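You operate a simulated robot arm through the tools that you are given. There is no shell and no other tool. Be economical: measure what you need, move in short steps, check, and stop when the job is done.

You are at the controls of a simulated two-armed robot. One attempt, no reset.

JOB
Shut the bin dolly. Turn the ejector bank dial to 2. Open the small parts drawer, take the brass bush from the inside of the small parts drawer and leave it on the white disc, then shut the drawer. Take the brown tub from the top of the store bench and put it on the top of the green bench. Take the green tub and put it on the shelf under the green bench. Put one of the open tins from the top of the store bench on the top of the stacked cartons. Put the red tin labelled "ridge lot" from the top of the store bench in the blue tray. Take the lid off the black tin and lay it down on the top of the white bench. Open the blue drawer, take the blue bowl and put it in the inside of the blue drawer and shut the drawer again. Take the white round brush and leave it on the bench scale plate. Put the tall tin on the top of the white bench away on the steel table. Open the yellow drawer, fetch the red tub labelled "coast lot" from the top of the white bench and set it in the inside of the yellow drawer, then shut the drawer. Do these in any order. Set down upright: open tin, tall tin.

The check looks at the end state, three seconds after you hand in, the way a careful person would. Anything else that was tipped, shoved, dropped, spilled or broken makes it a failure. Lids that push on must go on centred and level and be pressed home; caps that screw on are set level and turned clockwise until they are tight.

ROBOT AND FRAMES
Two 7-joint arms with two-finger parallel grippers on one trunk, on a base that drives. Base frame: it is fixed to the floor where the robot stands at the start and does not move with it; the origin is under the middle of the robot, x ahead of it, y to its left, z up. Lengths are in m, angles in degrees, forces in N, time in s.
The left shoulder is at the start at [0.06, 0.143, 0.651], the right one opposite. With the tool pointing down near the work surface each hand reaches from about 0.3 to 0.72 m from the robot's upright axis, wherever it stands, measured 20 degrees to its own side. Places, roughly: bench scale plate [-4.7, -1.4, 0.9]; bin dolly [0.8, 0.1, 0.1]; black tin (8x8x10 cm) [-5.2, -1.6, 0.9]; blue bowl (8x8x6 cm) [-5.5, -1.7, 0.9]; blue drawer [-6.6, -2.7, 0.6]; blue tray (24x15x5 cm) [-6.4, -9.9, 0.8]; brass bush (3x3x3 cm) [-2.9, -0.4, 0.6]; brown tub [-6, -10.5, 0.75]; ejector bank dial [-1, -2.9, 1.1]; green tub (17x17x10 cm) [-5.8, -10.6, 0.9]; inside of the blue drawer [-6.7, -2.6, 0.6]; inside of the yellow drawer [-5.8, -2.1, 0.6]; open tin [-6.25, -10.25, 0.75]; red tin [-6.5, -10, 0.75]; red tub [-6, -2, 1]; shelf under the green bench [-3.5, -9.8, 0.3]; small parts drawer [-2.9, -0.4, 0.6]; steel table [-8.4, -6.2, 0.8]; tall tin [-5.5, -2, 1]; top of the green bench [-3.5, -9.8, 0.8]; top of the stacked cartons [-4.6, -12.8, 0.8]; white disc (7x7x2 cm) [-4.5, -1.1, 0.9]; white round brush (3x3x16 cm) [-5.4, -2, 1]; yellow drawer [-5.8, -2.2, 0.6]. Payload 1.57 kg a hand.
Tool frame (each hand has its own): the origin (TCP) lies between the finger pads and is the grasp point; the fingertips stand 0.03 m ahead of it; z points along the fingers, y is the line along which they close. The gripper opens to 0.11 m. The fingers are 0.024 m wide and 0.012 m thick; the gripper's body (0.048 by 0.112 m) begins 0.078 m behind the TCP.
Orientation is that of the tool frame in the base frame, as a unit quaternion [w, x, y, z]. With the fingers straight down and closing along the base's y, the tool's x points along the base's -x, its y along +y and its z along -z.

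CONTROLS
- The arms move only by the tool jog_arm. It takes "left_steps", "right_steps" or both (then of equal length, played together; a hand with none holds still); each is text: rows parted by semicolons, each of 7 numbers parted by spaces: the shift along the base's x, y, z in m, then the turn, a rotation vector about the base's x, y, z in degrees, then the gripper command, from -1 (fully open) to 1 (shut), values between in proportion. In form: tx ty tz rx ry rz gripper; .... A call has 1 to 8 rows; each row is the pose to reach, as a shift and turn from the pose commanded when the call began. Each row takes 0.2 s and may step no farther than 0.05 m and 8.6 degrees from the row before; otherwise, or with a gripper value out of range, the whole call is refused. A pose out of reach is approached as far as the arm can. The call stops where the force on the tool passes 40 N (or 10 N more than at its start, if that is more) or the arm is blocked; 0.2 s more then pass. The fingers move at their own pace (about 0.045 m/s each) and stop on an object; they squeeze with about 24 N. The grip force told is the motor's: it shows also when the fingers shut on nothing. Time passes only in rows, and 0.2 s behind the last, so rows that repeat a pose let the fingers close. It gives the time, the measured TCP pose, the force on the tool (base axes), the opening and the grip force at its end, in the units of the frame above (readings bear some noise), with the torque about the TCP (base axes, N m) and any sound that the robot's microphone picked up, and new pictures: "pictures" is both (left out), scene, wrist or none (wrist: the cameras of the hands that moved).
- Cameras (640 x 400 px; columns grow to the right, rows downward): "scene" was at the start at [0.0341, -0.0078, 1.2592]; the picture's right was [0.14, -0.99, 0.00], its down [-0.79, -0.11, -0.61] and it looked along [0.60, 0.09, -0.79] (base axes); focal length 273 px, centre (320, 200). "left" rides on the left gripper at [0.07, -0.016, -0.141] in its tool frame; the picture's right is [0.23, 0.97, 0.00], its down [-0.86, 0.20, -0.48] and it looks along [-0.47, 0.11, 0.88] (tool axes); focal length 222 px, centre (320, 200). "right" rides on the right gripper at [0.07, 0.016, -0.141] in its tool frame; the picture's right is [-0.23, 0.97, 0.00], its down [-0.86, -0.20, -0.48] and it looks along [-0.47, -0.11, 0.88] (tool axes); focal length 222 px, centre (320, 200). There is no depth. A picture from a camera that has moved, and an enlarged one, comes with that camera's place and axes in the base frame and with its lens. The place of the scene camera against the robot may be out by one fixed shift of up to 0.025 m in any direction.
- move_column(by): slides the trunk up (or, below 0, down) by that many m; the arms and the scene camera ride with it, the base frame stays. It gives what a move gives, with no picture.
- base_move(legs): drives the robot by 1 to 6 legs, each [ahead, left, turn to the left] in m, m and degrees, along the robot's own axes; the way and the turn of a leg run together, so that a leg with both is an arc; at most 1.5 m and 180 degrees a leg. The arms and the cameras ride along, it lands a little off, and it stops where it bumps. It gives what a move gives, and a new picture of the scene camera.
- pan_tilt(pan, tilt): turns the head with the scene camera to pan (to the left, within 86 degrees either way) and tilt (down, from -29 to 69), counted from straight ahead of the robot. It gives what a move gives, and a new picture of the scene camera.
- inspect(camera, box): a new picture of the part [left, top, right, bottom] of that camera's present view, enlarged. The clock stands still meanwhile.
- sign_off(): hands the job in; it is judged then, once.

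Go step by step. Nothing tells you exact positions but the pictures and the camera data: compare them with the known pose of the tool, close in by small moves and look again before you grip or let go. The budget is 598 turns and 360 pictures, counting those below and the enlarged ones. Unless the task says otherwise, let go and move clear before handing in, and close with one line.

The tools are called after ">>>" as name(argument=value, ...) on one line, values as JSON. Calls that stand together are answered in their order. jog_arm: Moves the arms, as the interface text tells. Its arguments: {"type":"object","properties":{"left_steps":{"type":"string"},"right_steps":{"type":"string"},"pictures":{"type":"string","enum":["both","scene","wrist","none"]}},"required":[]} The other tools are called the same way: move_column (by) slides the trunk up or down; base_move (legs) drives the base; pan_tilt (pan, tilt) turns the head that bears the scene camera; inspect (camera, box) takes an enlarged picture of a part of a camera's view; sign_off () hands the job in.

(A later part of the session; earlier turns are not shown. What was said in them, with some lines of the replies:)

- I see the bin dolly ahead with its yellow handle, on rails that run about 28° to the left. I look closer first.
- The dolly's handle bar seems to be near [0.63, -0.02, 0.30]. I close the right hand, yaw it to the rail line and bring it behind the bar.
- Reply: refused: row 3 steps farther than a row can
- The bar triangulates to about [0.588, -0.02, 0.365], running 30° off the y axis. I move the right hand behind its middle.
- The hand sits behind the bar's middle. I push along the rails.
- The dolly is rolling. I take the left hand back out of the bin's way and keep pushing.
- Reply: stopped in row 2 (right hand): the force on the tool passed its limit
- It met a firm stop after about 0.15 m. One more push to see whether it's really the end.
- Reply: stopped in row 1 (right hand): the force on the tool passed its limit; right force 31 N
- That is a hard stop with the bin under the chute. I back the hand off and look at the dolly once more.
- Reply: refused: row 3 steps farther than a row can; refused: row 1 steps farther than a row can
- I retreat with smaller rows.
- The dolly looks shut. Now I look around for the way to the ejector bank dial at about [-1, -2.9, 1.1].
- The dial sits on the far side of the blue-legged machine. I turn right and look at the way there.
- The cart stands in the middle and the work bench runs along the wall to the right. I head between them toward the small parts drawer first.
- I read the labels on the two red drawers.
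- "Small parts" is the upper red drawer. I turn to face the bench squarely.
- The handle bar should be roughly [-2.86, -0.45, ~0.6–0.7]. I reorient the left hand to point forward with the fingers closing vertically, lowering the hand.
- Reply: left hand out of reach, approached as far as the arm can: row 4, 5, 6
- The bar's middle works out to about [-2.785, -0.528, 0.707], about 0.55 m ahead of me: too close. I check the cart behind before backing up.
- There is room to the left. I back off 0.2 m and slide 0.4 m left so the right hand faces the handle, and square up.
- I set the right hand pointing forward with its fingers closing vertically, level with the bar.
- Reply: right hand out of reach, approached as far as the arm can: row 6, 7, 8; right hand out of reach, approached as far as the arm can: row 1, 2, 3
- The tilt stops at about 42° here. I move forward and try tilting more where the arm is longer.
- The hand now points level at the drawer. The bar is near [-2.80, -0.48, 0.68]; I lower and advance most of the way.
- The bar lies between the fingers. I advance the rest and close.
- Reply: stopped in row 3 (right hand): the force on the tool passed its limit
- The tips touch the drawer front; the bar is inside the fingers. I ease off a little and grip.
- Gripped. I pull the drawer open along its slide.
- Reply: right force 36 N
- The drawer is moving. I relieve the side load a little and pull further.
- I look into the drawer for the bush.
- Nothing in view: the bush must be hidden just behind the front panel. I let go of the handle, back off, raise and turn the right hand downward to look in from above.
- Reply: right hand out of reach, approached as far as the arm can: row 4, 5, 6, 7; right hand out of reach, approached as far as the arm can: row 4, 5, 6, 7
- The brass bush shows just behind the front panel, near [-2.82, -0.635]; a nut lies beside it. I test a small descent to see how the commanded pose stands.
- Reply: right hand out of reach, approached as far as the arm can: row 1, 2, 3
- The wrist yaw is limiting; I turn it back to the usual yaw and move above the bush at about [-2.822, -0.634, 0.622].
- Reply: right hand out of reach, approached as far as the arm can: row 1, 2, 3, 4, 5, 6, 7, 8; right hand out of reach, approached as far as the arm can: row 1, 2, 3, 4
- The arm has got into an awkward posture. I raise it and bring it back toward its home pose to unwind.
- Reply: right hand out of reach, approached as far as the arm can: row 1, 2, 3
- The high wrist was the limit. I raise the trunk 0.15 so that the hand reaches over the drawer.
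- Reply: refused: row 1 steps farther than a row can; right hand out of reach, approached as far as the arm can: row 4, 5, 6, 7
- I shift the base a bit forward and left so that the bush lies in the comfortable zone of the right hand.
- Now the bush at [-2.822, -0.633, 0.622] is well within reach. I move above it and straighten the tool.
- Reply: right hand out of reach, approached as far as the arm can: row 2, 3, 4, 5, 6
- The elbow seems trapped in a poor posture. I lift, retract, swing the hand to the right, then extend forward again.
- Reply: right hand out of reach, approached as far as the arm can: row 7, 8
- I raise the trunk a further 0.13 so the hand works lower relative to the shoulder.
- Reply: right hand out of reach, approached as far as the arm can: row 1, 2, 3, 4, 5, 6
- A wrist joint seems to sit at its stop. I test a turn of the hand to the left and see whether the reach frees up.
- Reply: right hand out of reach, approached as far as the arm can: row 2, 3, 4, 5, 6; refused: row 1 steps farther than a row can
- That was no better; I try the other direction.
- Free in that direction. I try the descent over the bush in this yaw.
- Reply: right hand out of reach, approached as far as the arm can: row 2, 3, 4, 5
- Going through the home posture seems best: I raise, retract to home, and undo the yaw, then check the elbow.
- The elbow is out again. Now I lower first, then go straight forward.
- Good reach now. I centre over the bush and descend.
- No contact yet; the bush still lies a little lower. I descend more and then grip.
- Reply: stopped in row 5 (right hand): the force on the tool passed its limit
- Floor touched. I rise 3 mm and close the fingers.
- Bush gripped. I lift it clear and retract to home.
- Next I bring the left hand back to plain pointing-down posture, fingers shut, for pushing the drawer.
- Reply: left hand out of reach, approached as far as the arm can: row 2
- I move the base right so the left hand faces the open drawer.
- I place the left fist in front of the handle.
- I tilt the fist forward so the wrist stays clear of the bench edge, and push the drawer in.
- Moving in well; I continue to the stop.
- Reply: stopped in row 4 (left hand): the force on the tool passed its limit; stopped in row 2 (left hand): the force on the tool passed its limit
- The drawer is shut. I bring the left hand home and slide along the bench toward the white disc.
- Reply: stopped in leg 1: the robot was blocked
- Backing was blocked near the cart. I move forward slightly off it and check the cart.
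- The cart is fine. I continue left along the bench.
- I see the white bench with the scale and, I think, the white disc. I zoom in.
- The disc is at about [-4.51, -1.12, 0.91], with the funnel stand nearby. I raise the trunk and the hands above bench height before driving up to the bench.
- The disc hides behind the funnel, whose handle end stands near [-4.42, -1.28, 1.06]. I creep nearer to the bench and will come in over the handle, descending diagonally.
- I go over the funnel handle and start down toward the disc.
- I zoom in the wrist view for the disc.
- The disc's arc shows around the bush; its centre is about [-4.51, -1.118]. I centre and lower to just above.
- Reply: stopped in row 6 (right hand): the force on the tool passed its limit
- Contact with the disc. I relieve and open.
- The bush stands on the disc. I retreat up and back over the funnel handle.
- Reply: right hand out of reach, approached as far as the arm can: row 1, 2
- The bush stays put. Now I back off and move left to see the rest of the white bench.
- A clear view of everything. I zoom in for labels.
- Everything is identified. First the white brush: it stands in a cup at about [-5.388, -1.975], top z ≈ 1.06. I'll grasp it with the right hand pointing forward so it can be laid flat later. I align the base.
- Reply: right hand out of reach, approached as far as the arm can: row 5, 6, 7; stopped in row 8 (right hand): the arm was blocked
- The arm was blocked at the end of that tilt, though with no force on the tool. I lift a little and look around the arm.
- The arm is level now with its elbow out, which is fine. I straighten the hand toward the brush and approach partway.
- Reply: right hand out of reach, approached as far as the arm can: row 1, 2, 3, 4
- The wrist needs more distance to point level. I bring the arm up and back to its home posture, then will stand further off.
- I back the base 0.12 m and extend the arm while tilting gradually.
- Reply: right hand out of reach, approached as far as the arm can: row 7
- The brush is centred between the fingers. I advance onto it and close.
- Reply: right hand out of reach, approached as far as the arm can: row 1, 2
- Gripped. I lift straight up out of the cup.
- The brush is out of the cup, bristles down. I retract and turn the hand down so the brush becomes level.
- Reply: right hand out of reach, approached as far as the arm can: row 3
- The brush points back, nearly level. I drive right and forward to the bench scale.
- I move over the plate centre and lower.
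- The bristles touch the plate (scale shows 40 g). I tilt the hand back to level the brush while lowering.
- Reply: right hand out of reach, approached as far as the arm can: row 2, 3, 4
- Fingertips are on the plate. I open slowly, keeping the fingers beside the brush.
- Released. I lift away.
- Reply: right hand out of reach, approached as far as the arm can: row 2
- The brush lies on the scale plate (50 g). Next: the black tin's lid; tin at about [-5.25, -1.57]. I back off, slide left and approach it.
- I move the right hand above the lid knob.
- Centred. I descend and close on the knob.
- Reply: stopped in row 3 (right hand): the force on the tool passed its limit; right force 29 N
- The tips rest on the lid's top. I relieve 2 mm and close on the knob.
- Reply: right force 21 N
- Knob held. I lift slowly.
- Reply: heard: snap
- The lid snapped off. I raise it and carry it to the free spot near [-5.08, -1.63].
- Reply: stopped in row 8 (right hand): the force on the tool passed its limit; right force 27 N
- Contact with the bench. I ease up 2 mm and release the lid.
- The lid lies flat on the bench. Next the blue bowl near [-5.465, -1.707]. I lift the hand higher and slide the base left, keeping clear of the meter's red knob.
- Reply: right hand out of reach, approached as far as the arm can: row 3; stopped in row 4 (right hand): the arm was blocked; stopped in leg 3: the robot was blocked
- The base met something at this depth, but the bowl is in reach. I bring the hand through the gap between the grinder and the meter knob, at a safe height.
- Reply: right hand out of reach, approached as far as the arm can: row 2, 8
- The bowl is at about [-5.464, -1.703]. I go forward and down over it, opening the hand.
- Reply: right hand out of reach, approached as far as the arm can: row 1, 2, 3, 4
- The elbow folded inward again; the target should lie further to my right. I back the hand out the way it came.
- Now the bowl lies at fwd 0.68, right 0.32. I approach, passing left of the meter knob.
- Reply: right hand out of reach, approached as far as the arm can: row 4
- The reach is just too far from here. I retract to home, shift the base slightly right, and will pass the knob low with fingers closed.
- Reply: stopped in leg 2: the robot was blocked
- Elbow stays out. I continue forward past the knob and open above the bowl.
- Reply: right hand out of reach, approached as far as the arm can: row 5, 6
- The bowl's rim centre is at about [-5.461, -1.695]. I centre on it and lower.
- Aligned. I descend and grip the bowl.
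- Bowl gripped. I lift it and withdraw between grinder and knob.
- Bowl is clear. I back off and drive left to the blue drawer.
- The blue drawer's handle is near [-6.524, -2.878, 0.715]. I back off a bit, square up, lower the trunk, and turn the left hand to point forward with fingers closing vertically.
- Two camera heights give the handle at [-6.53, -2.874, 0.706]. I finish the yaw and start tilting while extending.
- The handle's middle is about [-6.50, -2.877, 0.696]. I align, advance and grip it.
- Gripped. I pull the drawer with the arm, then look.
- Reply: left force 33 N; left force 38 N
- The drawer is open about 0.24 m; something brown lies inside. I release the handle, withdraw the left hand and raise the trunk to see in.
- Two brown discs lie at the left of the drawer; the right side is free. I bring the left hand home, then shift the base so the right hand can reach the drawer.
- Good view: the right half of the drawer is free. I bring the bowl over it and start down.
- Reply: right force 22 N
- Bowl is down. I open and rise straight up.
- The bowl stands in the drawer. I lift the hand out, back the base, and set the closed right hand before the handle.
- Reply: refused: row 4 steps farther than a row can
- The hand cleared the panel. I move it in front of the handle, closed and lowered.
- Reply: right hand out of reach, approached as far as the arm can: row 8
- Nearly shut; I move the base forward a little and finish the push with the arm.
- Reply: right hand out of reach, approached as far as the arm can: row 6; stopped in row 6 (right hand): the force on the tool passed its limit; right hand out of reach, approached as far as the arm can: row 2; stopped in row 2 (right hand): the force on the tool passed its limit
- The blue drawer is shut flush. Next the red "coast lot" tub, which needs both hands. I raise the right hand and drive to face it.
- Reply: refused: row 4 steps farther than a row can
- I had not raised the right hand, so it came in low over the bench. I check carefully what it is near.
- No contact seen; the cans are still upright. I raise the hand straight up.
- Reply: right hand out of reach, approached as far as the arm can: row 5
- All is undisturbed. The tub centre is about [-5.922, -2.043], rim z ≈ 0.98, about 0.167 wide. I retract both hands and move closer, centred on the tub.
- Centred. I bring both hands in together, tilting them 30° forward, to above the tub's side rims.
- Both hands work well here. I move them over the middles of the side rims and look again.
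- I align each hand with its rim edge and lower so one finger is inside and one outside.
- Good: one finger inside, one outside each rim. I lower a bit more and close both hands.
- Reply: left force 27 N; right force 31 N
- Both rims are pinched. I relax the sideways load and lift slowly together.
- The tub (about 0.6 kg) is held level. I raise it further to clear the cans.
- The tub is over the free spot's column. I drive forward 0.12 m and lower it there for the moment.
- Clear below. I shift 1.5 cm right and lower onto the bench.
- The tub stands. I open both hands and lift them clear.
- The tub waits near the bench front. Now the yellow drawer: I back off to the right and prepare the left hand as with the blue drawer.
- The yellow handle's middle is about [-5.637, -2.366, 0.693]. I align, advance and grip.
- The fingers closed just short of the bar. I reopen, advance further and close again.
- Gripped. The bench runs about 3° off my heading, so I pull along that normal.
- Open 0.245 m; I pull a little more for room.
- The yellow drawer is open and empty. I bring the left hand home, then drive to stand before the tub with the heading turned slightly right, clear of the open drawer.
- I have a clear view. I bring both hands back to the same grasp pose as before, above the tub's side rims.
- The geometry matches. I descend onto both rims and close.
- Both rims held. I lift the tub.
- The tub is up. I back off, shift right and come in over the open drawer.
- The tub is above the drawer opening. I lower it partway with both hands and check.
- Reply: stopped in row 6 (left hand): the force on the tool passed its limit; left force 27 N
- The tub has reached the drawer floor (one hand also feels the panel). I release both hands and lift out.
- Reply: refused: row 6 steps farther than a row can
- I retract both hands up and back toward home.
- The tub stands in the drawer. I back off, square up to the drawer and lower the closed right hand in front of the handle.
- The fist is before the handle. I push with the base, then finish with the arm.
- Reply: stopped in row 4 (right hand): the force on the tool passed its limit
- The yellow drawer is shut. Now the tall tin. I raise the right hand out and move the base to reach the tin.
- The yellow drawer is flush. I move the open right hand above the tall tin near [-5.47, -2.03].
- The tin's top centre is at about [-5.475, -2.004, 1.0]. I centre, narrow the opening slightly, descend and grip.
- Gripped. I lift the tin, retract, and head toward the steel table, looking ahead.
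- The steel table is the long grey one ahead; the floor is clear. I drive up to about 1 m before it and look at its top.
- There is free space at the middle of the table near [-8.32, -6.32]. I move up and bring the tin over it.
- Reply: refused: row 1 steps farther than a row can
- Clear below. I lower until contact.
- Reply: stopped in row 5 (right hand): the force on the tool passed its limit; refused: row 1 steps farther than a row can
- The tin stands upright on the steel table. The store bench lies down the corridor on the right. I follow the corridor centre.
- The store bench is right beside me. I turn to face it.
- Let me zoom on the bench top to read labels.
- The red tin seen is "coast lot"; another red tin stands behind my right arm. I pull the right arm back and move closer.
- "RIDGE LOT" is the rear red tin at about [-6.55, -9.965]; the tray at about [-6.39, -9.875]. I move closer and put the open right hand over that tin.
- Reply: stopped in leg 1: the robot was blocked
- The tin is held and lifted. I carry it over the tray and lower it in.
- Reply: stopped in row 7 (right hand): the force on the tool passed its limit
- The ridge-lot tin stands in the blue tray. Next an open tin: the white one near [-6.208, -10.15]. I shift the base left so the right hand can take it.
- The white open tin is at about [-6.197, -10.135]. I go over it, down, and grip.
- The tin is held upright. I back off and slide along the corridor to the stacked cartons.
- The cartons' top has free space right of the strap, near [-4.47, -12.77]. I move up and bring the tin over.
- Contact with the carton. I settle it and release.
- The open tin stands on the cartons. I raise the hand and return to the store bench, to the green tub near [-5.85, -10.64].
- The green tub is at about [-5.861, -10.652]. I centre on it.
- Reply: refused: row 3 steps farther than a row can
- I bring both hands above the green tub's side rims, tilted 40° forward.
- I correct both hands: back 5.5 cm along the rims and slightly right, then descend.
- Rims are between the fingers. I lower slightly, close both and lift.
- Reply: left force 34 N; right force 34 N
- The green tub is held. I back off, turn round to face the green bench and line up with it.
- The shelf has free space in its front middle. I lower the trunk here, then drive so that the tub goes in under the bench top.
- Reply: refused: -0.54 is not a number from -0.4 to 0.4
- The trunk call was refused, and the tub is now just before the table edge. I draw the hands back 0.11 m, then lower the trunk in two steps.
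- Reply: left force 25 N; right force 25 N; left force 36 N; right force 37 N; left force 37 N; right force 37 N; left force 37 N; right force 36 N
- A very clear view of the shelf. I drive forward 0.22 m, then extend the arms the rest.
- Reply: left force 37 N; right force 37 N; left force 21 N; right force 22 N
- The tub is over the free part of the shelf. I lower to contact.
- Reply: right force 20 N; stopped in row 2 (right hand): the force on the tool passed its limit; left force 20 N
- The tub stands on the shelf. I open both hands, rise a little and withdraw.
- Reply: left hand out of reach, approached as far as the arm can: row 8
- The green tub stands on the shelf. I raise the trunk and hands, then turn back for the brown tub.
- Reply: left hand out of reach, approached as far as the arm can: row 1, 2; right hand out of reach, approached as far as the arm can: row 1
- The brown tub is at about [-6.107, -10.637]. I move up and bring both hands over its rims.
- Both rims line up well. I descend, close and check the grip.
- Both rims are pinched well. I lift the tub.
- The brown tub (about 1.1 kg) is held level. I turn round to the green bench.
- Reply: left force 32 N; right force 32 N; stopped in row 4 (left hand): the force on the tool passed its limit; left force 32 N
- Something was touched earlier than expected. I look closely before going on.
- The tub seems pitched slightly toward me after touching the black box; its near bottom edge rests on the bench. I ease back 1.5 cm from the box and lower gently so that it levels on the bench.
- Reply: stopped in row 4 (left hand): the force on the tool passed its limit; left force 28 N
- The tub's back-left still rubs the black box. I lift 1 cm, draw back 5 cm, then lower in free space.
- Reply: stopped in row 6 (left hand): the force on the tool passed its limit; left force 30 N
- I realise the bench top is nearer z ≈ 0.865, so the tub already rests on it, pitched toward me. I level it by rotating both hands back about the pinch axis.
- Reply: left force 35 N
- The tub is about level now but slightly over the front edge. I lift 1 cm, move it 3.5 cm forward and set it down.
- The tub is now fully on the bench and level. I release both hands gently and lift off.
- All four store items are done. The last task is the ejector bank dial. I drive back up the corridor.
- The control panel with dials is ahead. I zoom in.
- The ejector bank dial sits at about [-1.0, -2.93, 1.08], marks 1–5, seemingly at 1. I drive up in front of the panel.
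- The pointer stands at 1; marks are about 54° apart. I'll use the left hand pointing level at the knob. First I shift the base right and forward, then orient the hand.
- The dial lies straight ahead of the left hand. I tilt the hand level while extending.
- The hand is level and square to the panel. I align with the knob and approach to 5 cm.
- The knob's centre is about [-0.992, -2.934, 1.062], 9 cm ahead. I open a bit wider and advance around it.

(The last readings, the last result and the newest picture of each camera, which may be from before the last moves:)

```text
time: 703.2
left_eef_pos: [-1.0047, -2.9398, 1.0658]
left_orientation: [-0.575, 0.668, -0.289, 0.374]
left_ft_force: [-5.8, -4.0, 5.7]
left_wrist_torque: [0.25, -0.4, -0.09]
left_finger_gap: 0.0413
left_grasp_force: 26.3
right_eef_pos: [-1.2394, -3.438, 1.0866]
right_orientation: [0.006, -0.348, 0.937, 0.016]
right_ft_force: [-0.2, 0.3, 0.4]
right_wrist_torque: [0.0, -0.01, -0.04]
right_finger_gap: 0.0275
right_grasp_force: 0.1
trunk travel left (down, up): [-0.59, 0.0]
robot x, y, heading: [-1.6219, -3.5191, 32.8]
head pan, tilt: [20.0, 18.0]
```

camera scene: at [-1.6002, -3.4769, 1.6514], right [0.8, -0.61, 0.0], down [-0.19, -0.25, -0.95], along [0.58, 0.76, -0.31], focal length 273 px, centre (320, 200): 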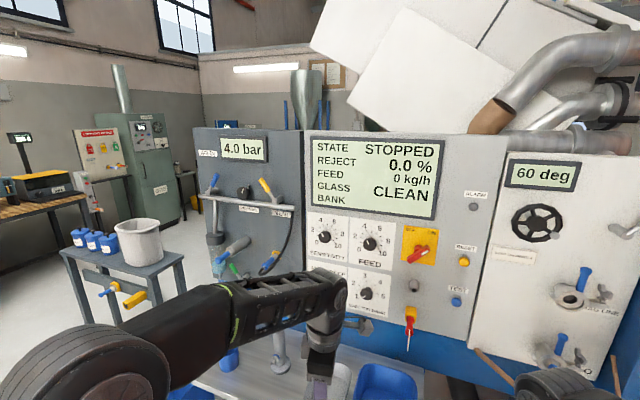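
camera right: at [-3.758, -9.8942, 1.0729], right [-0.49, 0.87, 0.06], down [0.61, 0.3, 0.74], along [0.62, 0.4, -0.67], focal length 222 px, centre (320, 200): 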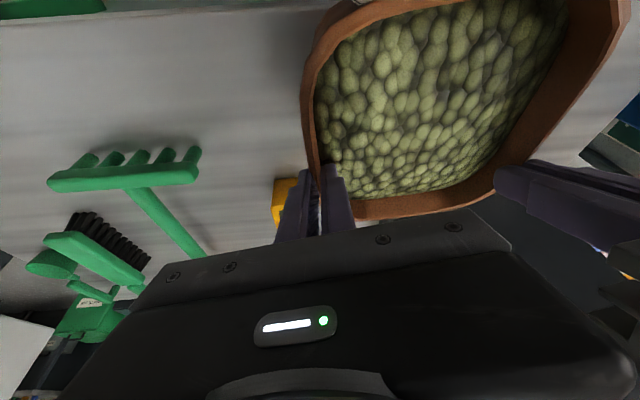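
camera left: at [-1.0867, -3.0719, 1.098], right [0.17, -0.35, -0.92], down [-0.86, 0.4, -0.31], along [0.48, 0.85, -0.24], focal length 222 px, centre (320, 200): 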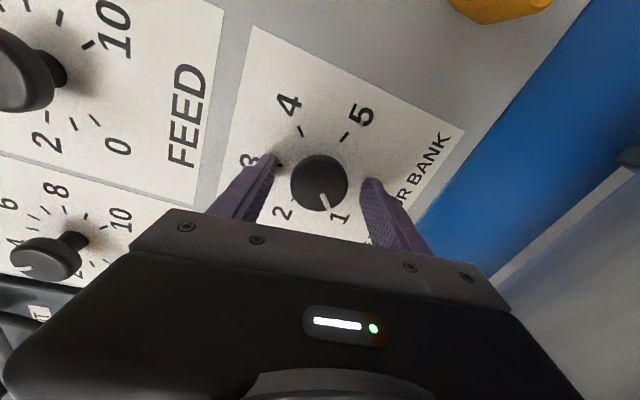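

The knob is gripped. I turn it clockwise about 54°.

>>> jog_arm(left_steps="0 0 0.001 6.4 4.26 -0.42 1; 0 0 0.001 12.8 8.5 -0.85 1; 0 0 0.001 19.2 12.8 -1.27 1; 0 0 0.001 25.6 17 -1.7 1; 0 0 0.001 32 21.3 -2.1 1; 0 0 0.001 38.4 25.5 -2.5 1; 0 0 0.001 44.8 29.8 -3 1", pictures="wrist")

```text
time: 704.9
left_eef_pos: [-1.0047, -2.94, 1.069]
left_orientation: [0.684, -0.464, 0.559, -0.069]
left_ft_force: [-5.8, -1.8, 5.9]
left_wrist_torque: [0.39, -0.74, 1.09]
left_finger_gap: 0.0413
left_grasp_force: 45.0
right_eef_pos: [-1.2395, -3.4391, 1.086]
right_orientation: [0.005, -0.348, 0.937, 0.016]
right_ft_force: [-0.5, 0.8, 0.9]
right_wrist_torque: [0.0, -0.01, -0.02]
right_finger_gap: 0.0278
right_grasp_force: 0.0
trunk travel left (down, up): [-0.59, 0.0]
robot x, y, heading: [-1.6239, -3.5148, 32.6]
head pan, tilt: [20.0, 18.0]
camera left: at [-1.09, -3.0698, 1.0378], right [-0.33, 0.4, -0.85], down [-0.79, 0.37, 0.48], along [0.51, 0.84, 0.2], focal length 222 px, centre (320, 200)
```

left: 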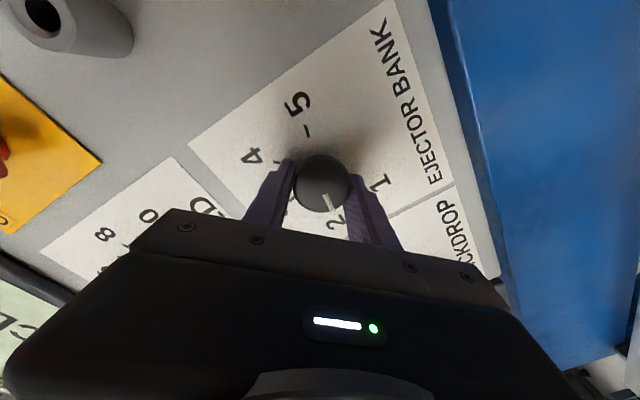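

The pointer seems at 2 now. I release, back off and check.

>>> jog_arm(left_steps="0 0 0 0 0 0 0.6; 0 0 0 0 0 0 -0.2; 0 0 0 0 0 0 -0.3; -0.025 -0.0165 0 0 0 0 -0.3; -0.058 -0.0385 0 0 0 0 -0.3; -0.09 -0.06 0 0 0 0 -0.3", pictures="none")

>>> inspect(camera="left", box=[220, 60, 440, 220])

```text
time: 706.2
left_eef_pos: [-1.0949, -2.9999, 1.0685]
left_orientation: [0.682, -0.467, 0.558, -0.07]
left_ft_force: [-0.4, 0.1, -0.7]
left_wrist_torque: [0.03, -0.02, -0.02]
left_finger_gap: 0.0717
left_grasp_force: 0.0
right_eef_pos: [-1.238, -3.4395, 1.0857]
right_orientation: [0.005, -0.348, 0.938, 0.017]
right_ft_force: [-0.5, -0.9, 0.3]
right_wrist_torque: [0.01, -0.01, 0.03]
right_finger_gap: 0.0275
right_grasp_force: 0.0
trunk travel left (down, up): [-0.59, 0.0]
robot x, y, heading: [-1.6234, -3.5177, 32.4]
head pan, tilt: [20.0, 18.0]
```

```text
2.50 times, centred on (330, 140) of left
camera zoom: at [-1.1805, -3.1288, 1.0386], right [-0.33, 0.4, -0.85], down [-0.79, 0.37, 0.48], along [0.51, 0.84, 0.2], focal length 555 px, centre (295, 350)
```

zoom: 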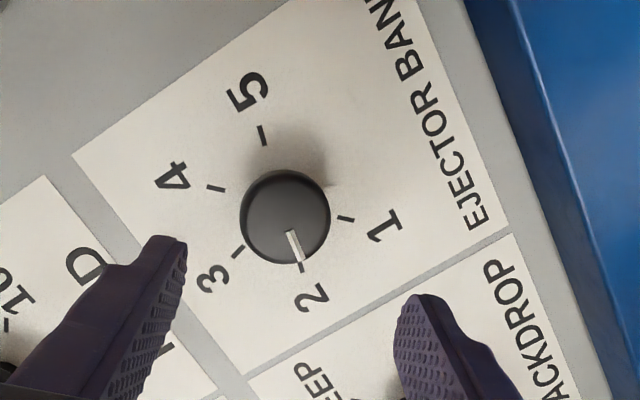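

The pointer stands exactly on 2. I back away clear of the panel.

>>> base_move(legs=[[-0.4, 0, 0]])

```text
time: 708.7
left_eef_pos: [-1.4269, -3.2175, 1.0673]
left_orientation: [0.682, -0.463, 0.561, -0.074]
left_ft_force: [0.7, 0.4, 0.3]
left_wrist_torque: [0.01, -0.01, -0.02]
left_finger_gap: 0.0717
left_grasp_force: 0.0
right_eef_pos: [-1.5755, -3.6566, 1.0869]
right_orientation: [0.005, -0.345, 0.939, 0.015]
right_ft_force: [-0.6, 0.7, 0.3]
right_wrist_torque: [0.02, -0.05, -0.01]
right_finger_gap: 0.0277
right_grasp_force: 0.0
trunk travel left (down, up): [-0.59, 0.0]
robot x, y, heading: [-1.961, -3.7316, 32.2]
head pan, tilt: [20.0, 18.0]
camera scene: at [-1.9391, -3.6929, 1.6515], right [0.79, -0.61, 0.0], down [-0.19, -0.24, -0.95], along [0.58, 0.75, -0.31], focal length 273 px, centre (320, 200)
```

scene: 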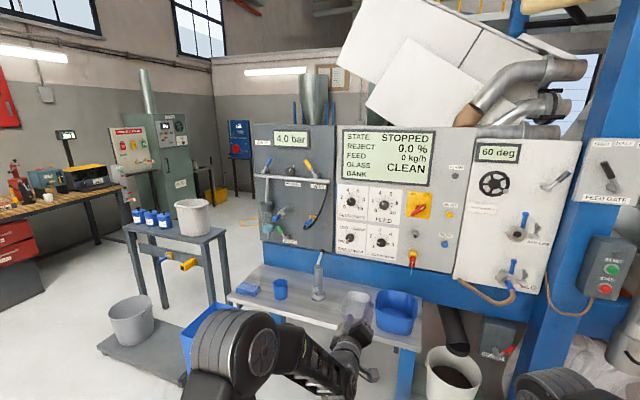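

All the listed tasks are done and both hands are empty and clear of the panel, so I hand the job in.

>>> sign_off()

```text
The job is handed in.
```

I carried out every task on the list, let go of everything and moved clear, then handed the job in; the only slip was that the brown tub bumped a black box on the green bench and tilted while I set it down, and at my last look it stood level with nothing visibly spilled or moved.
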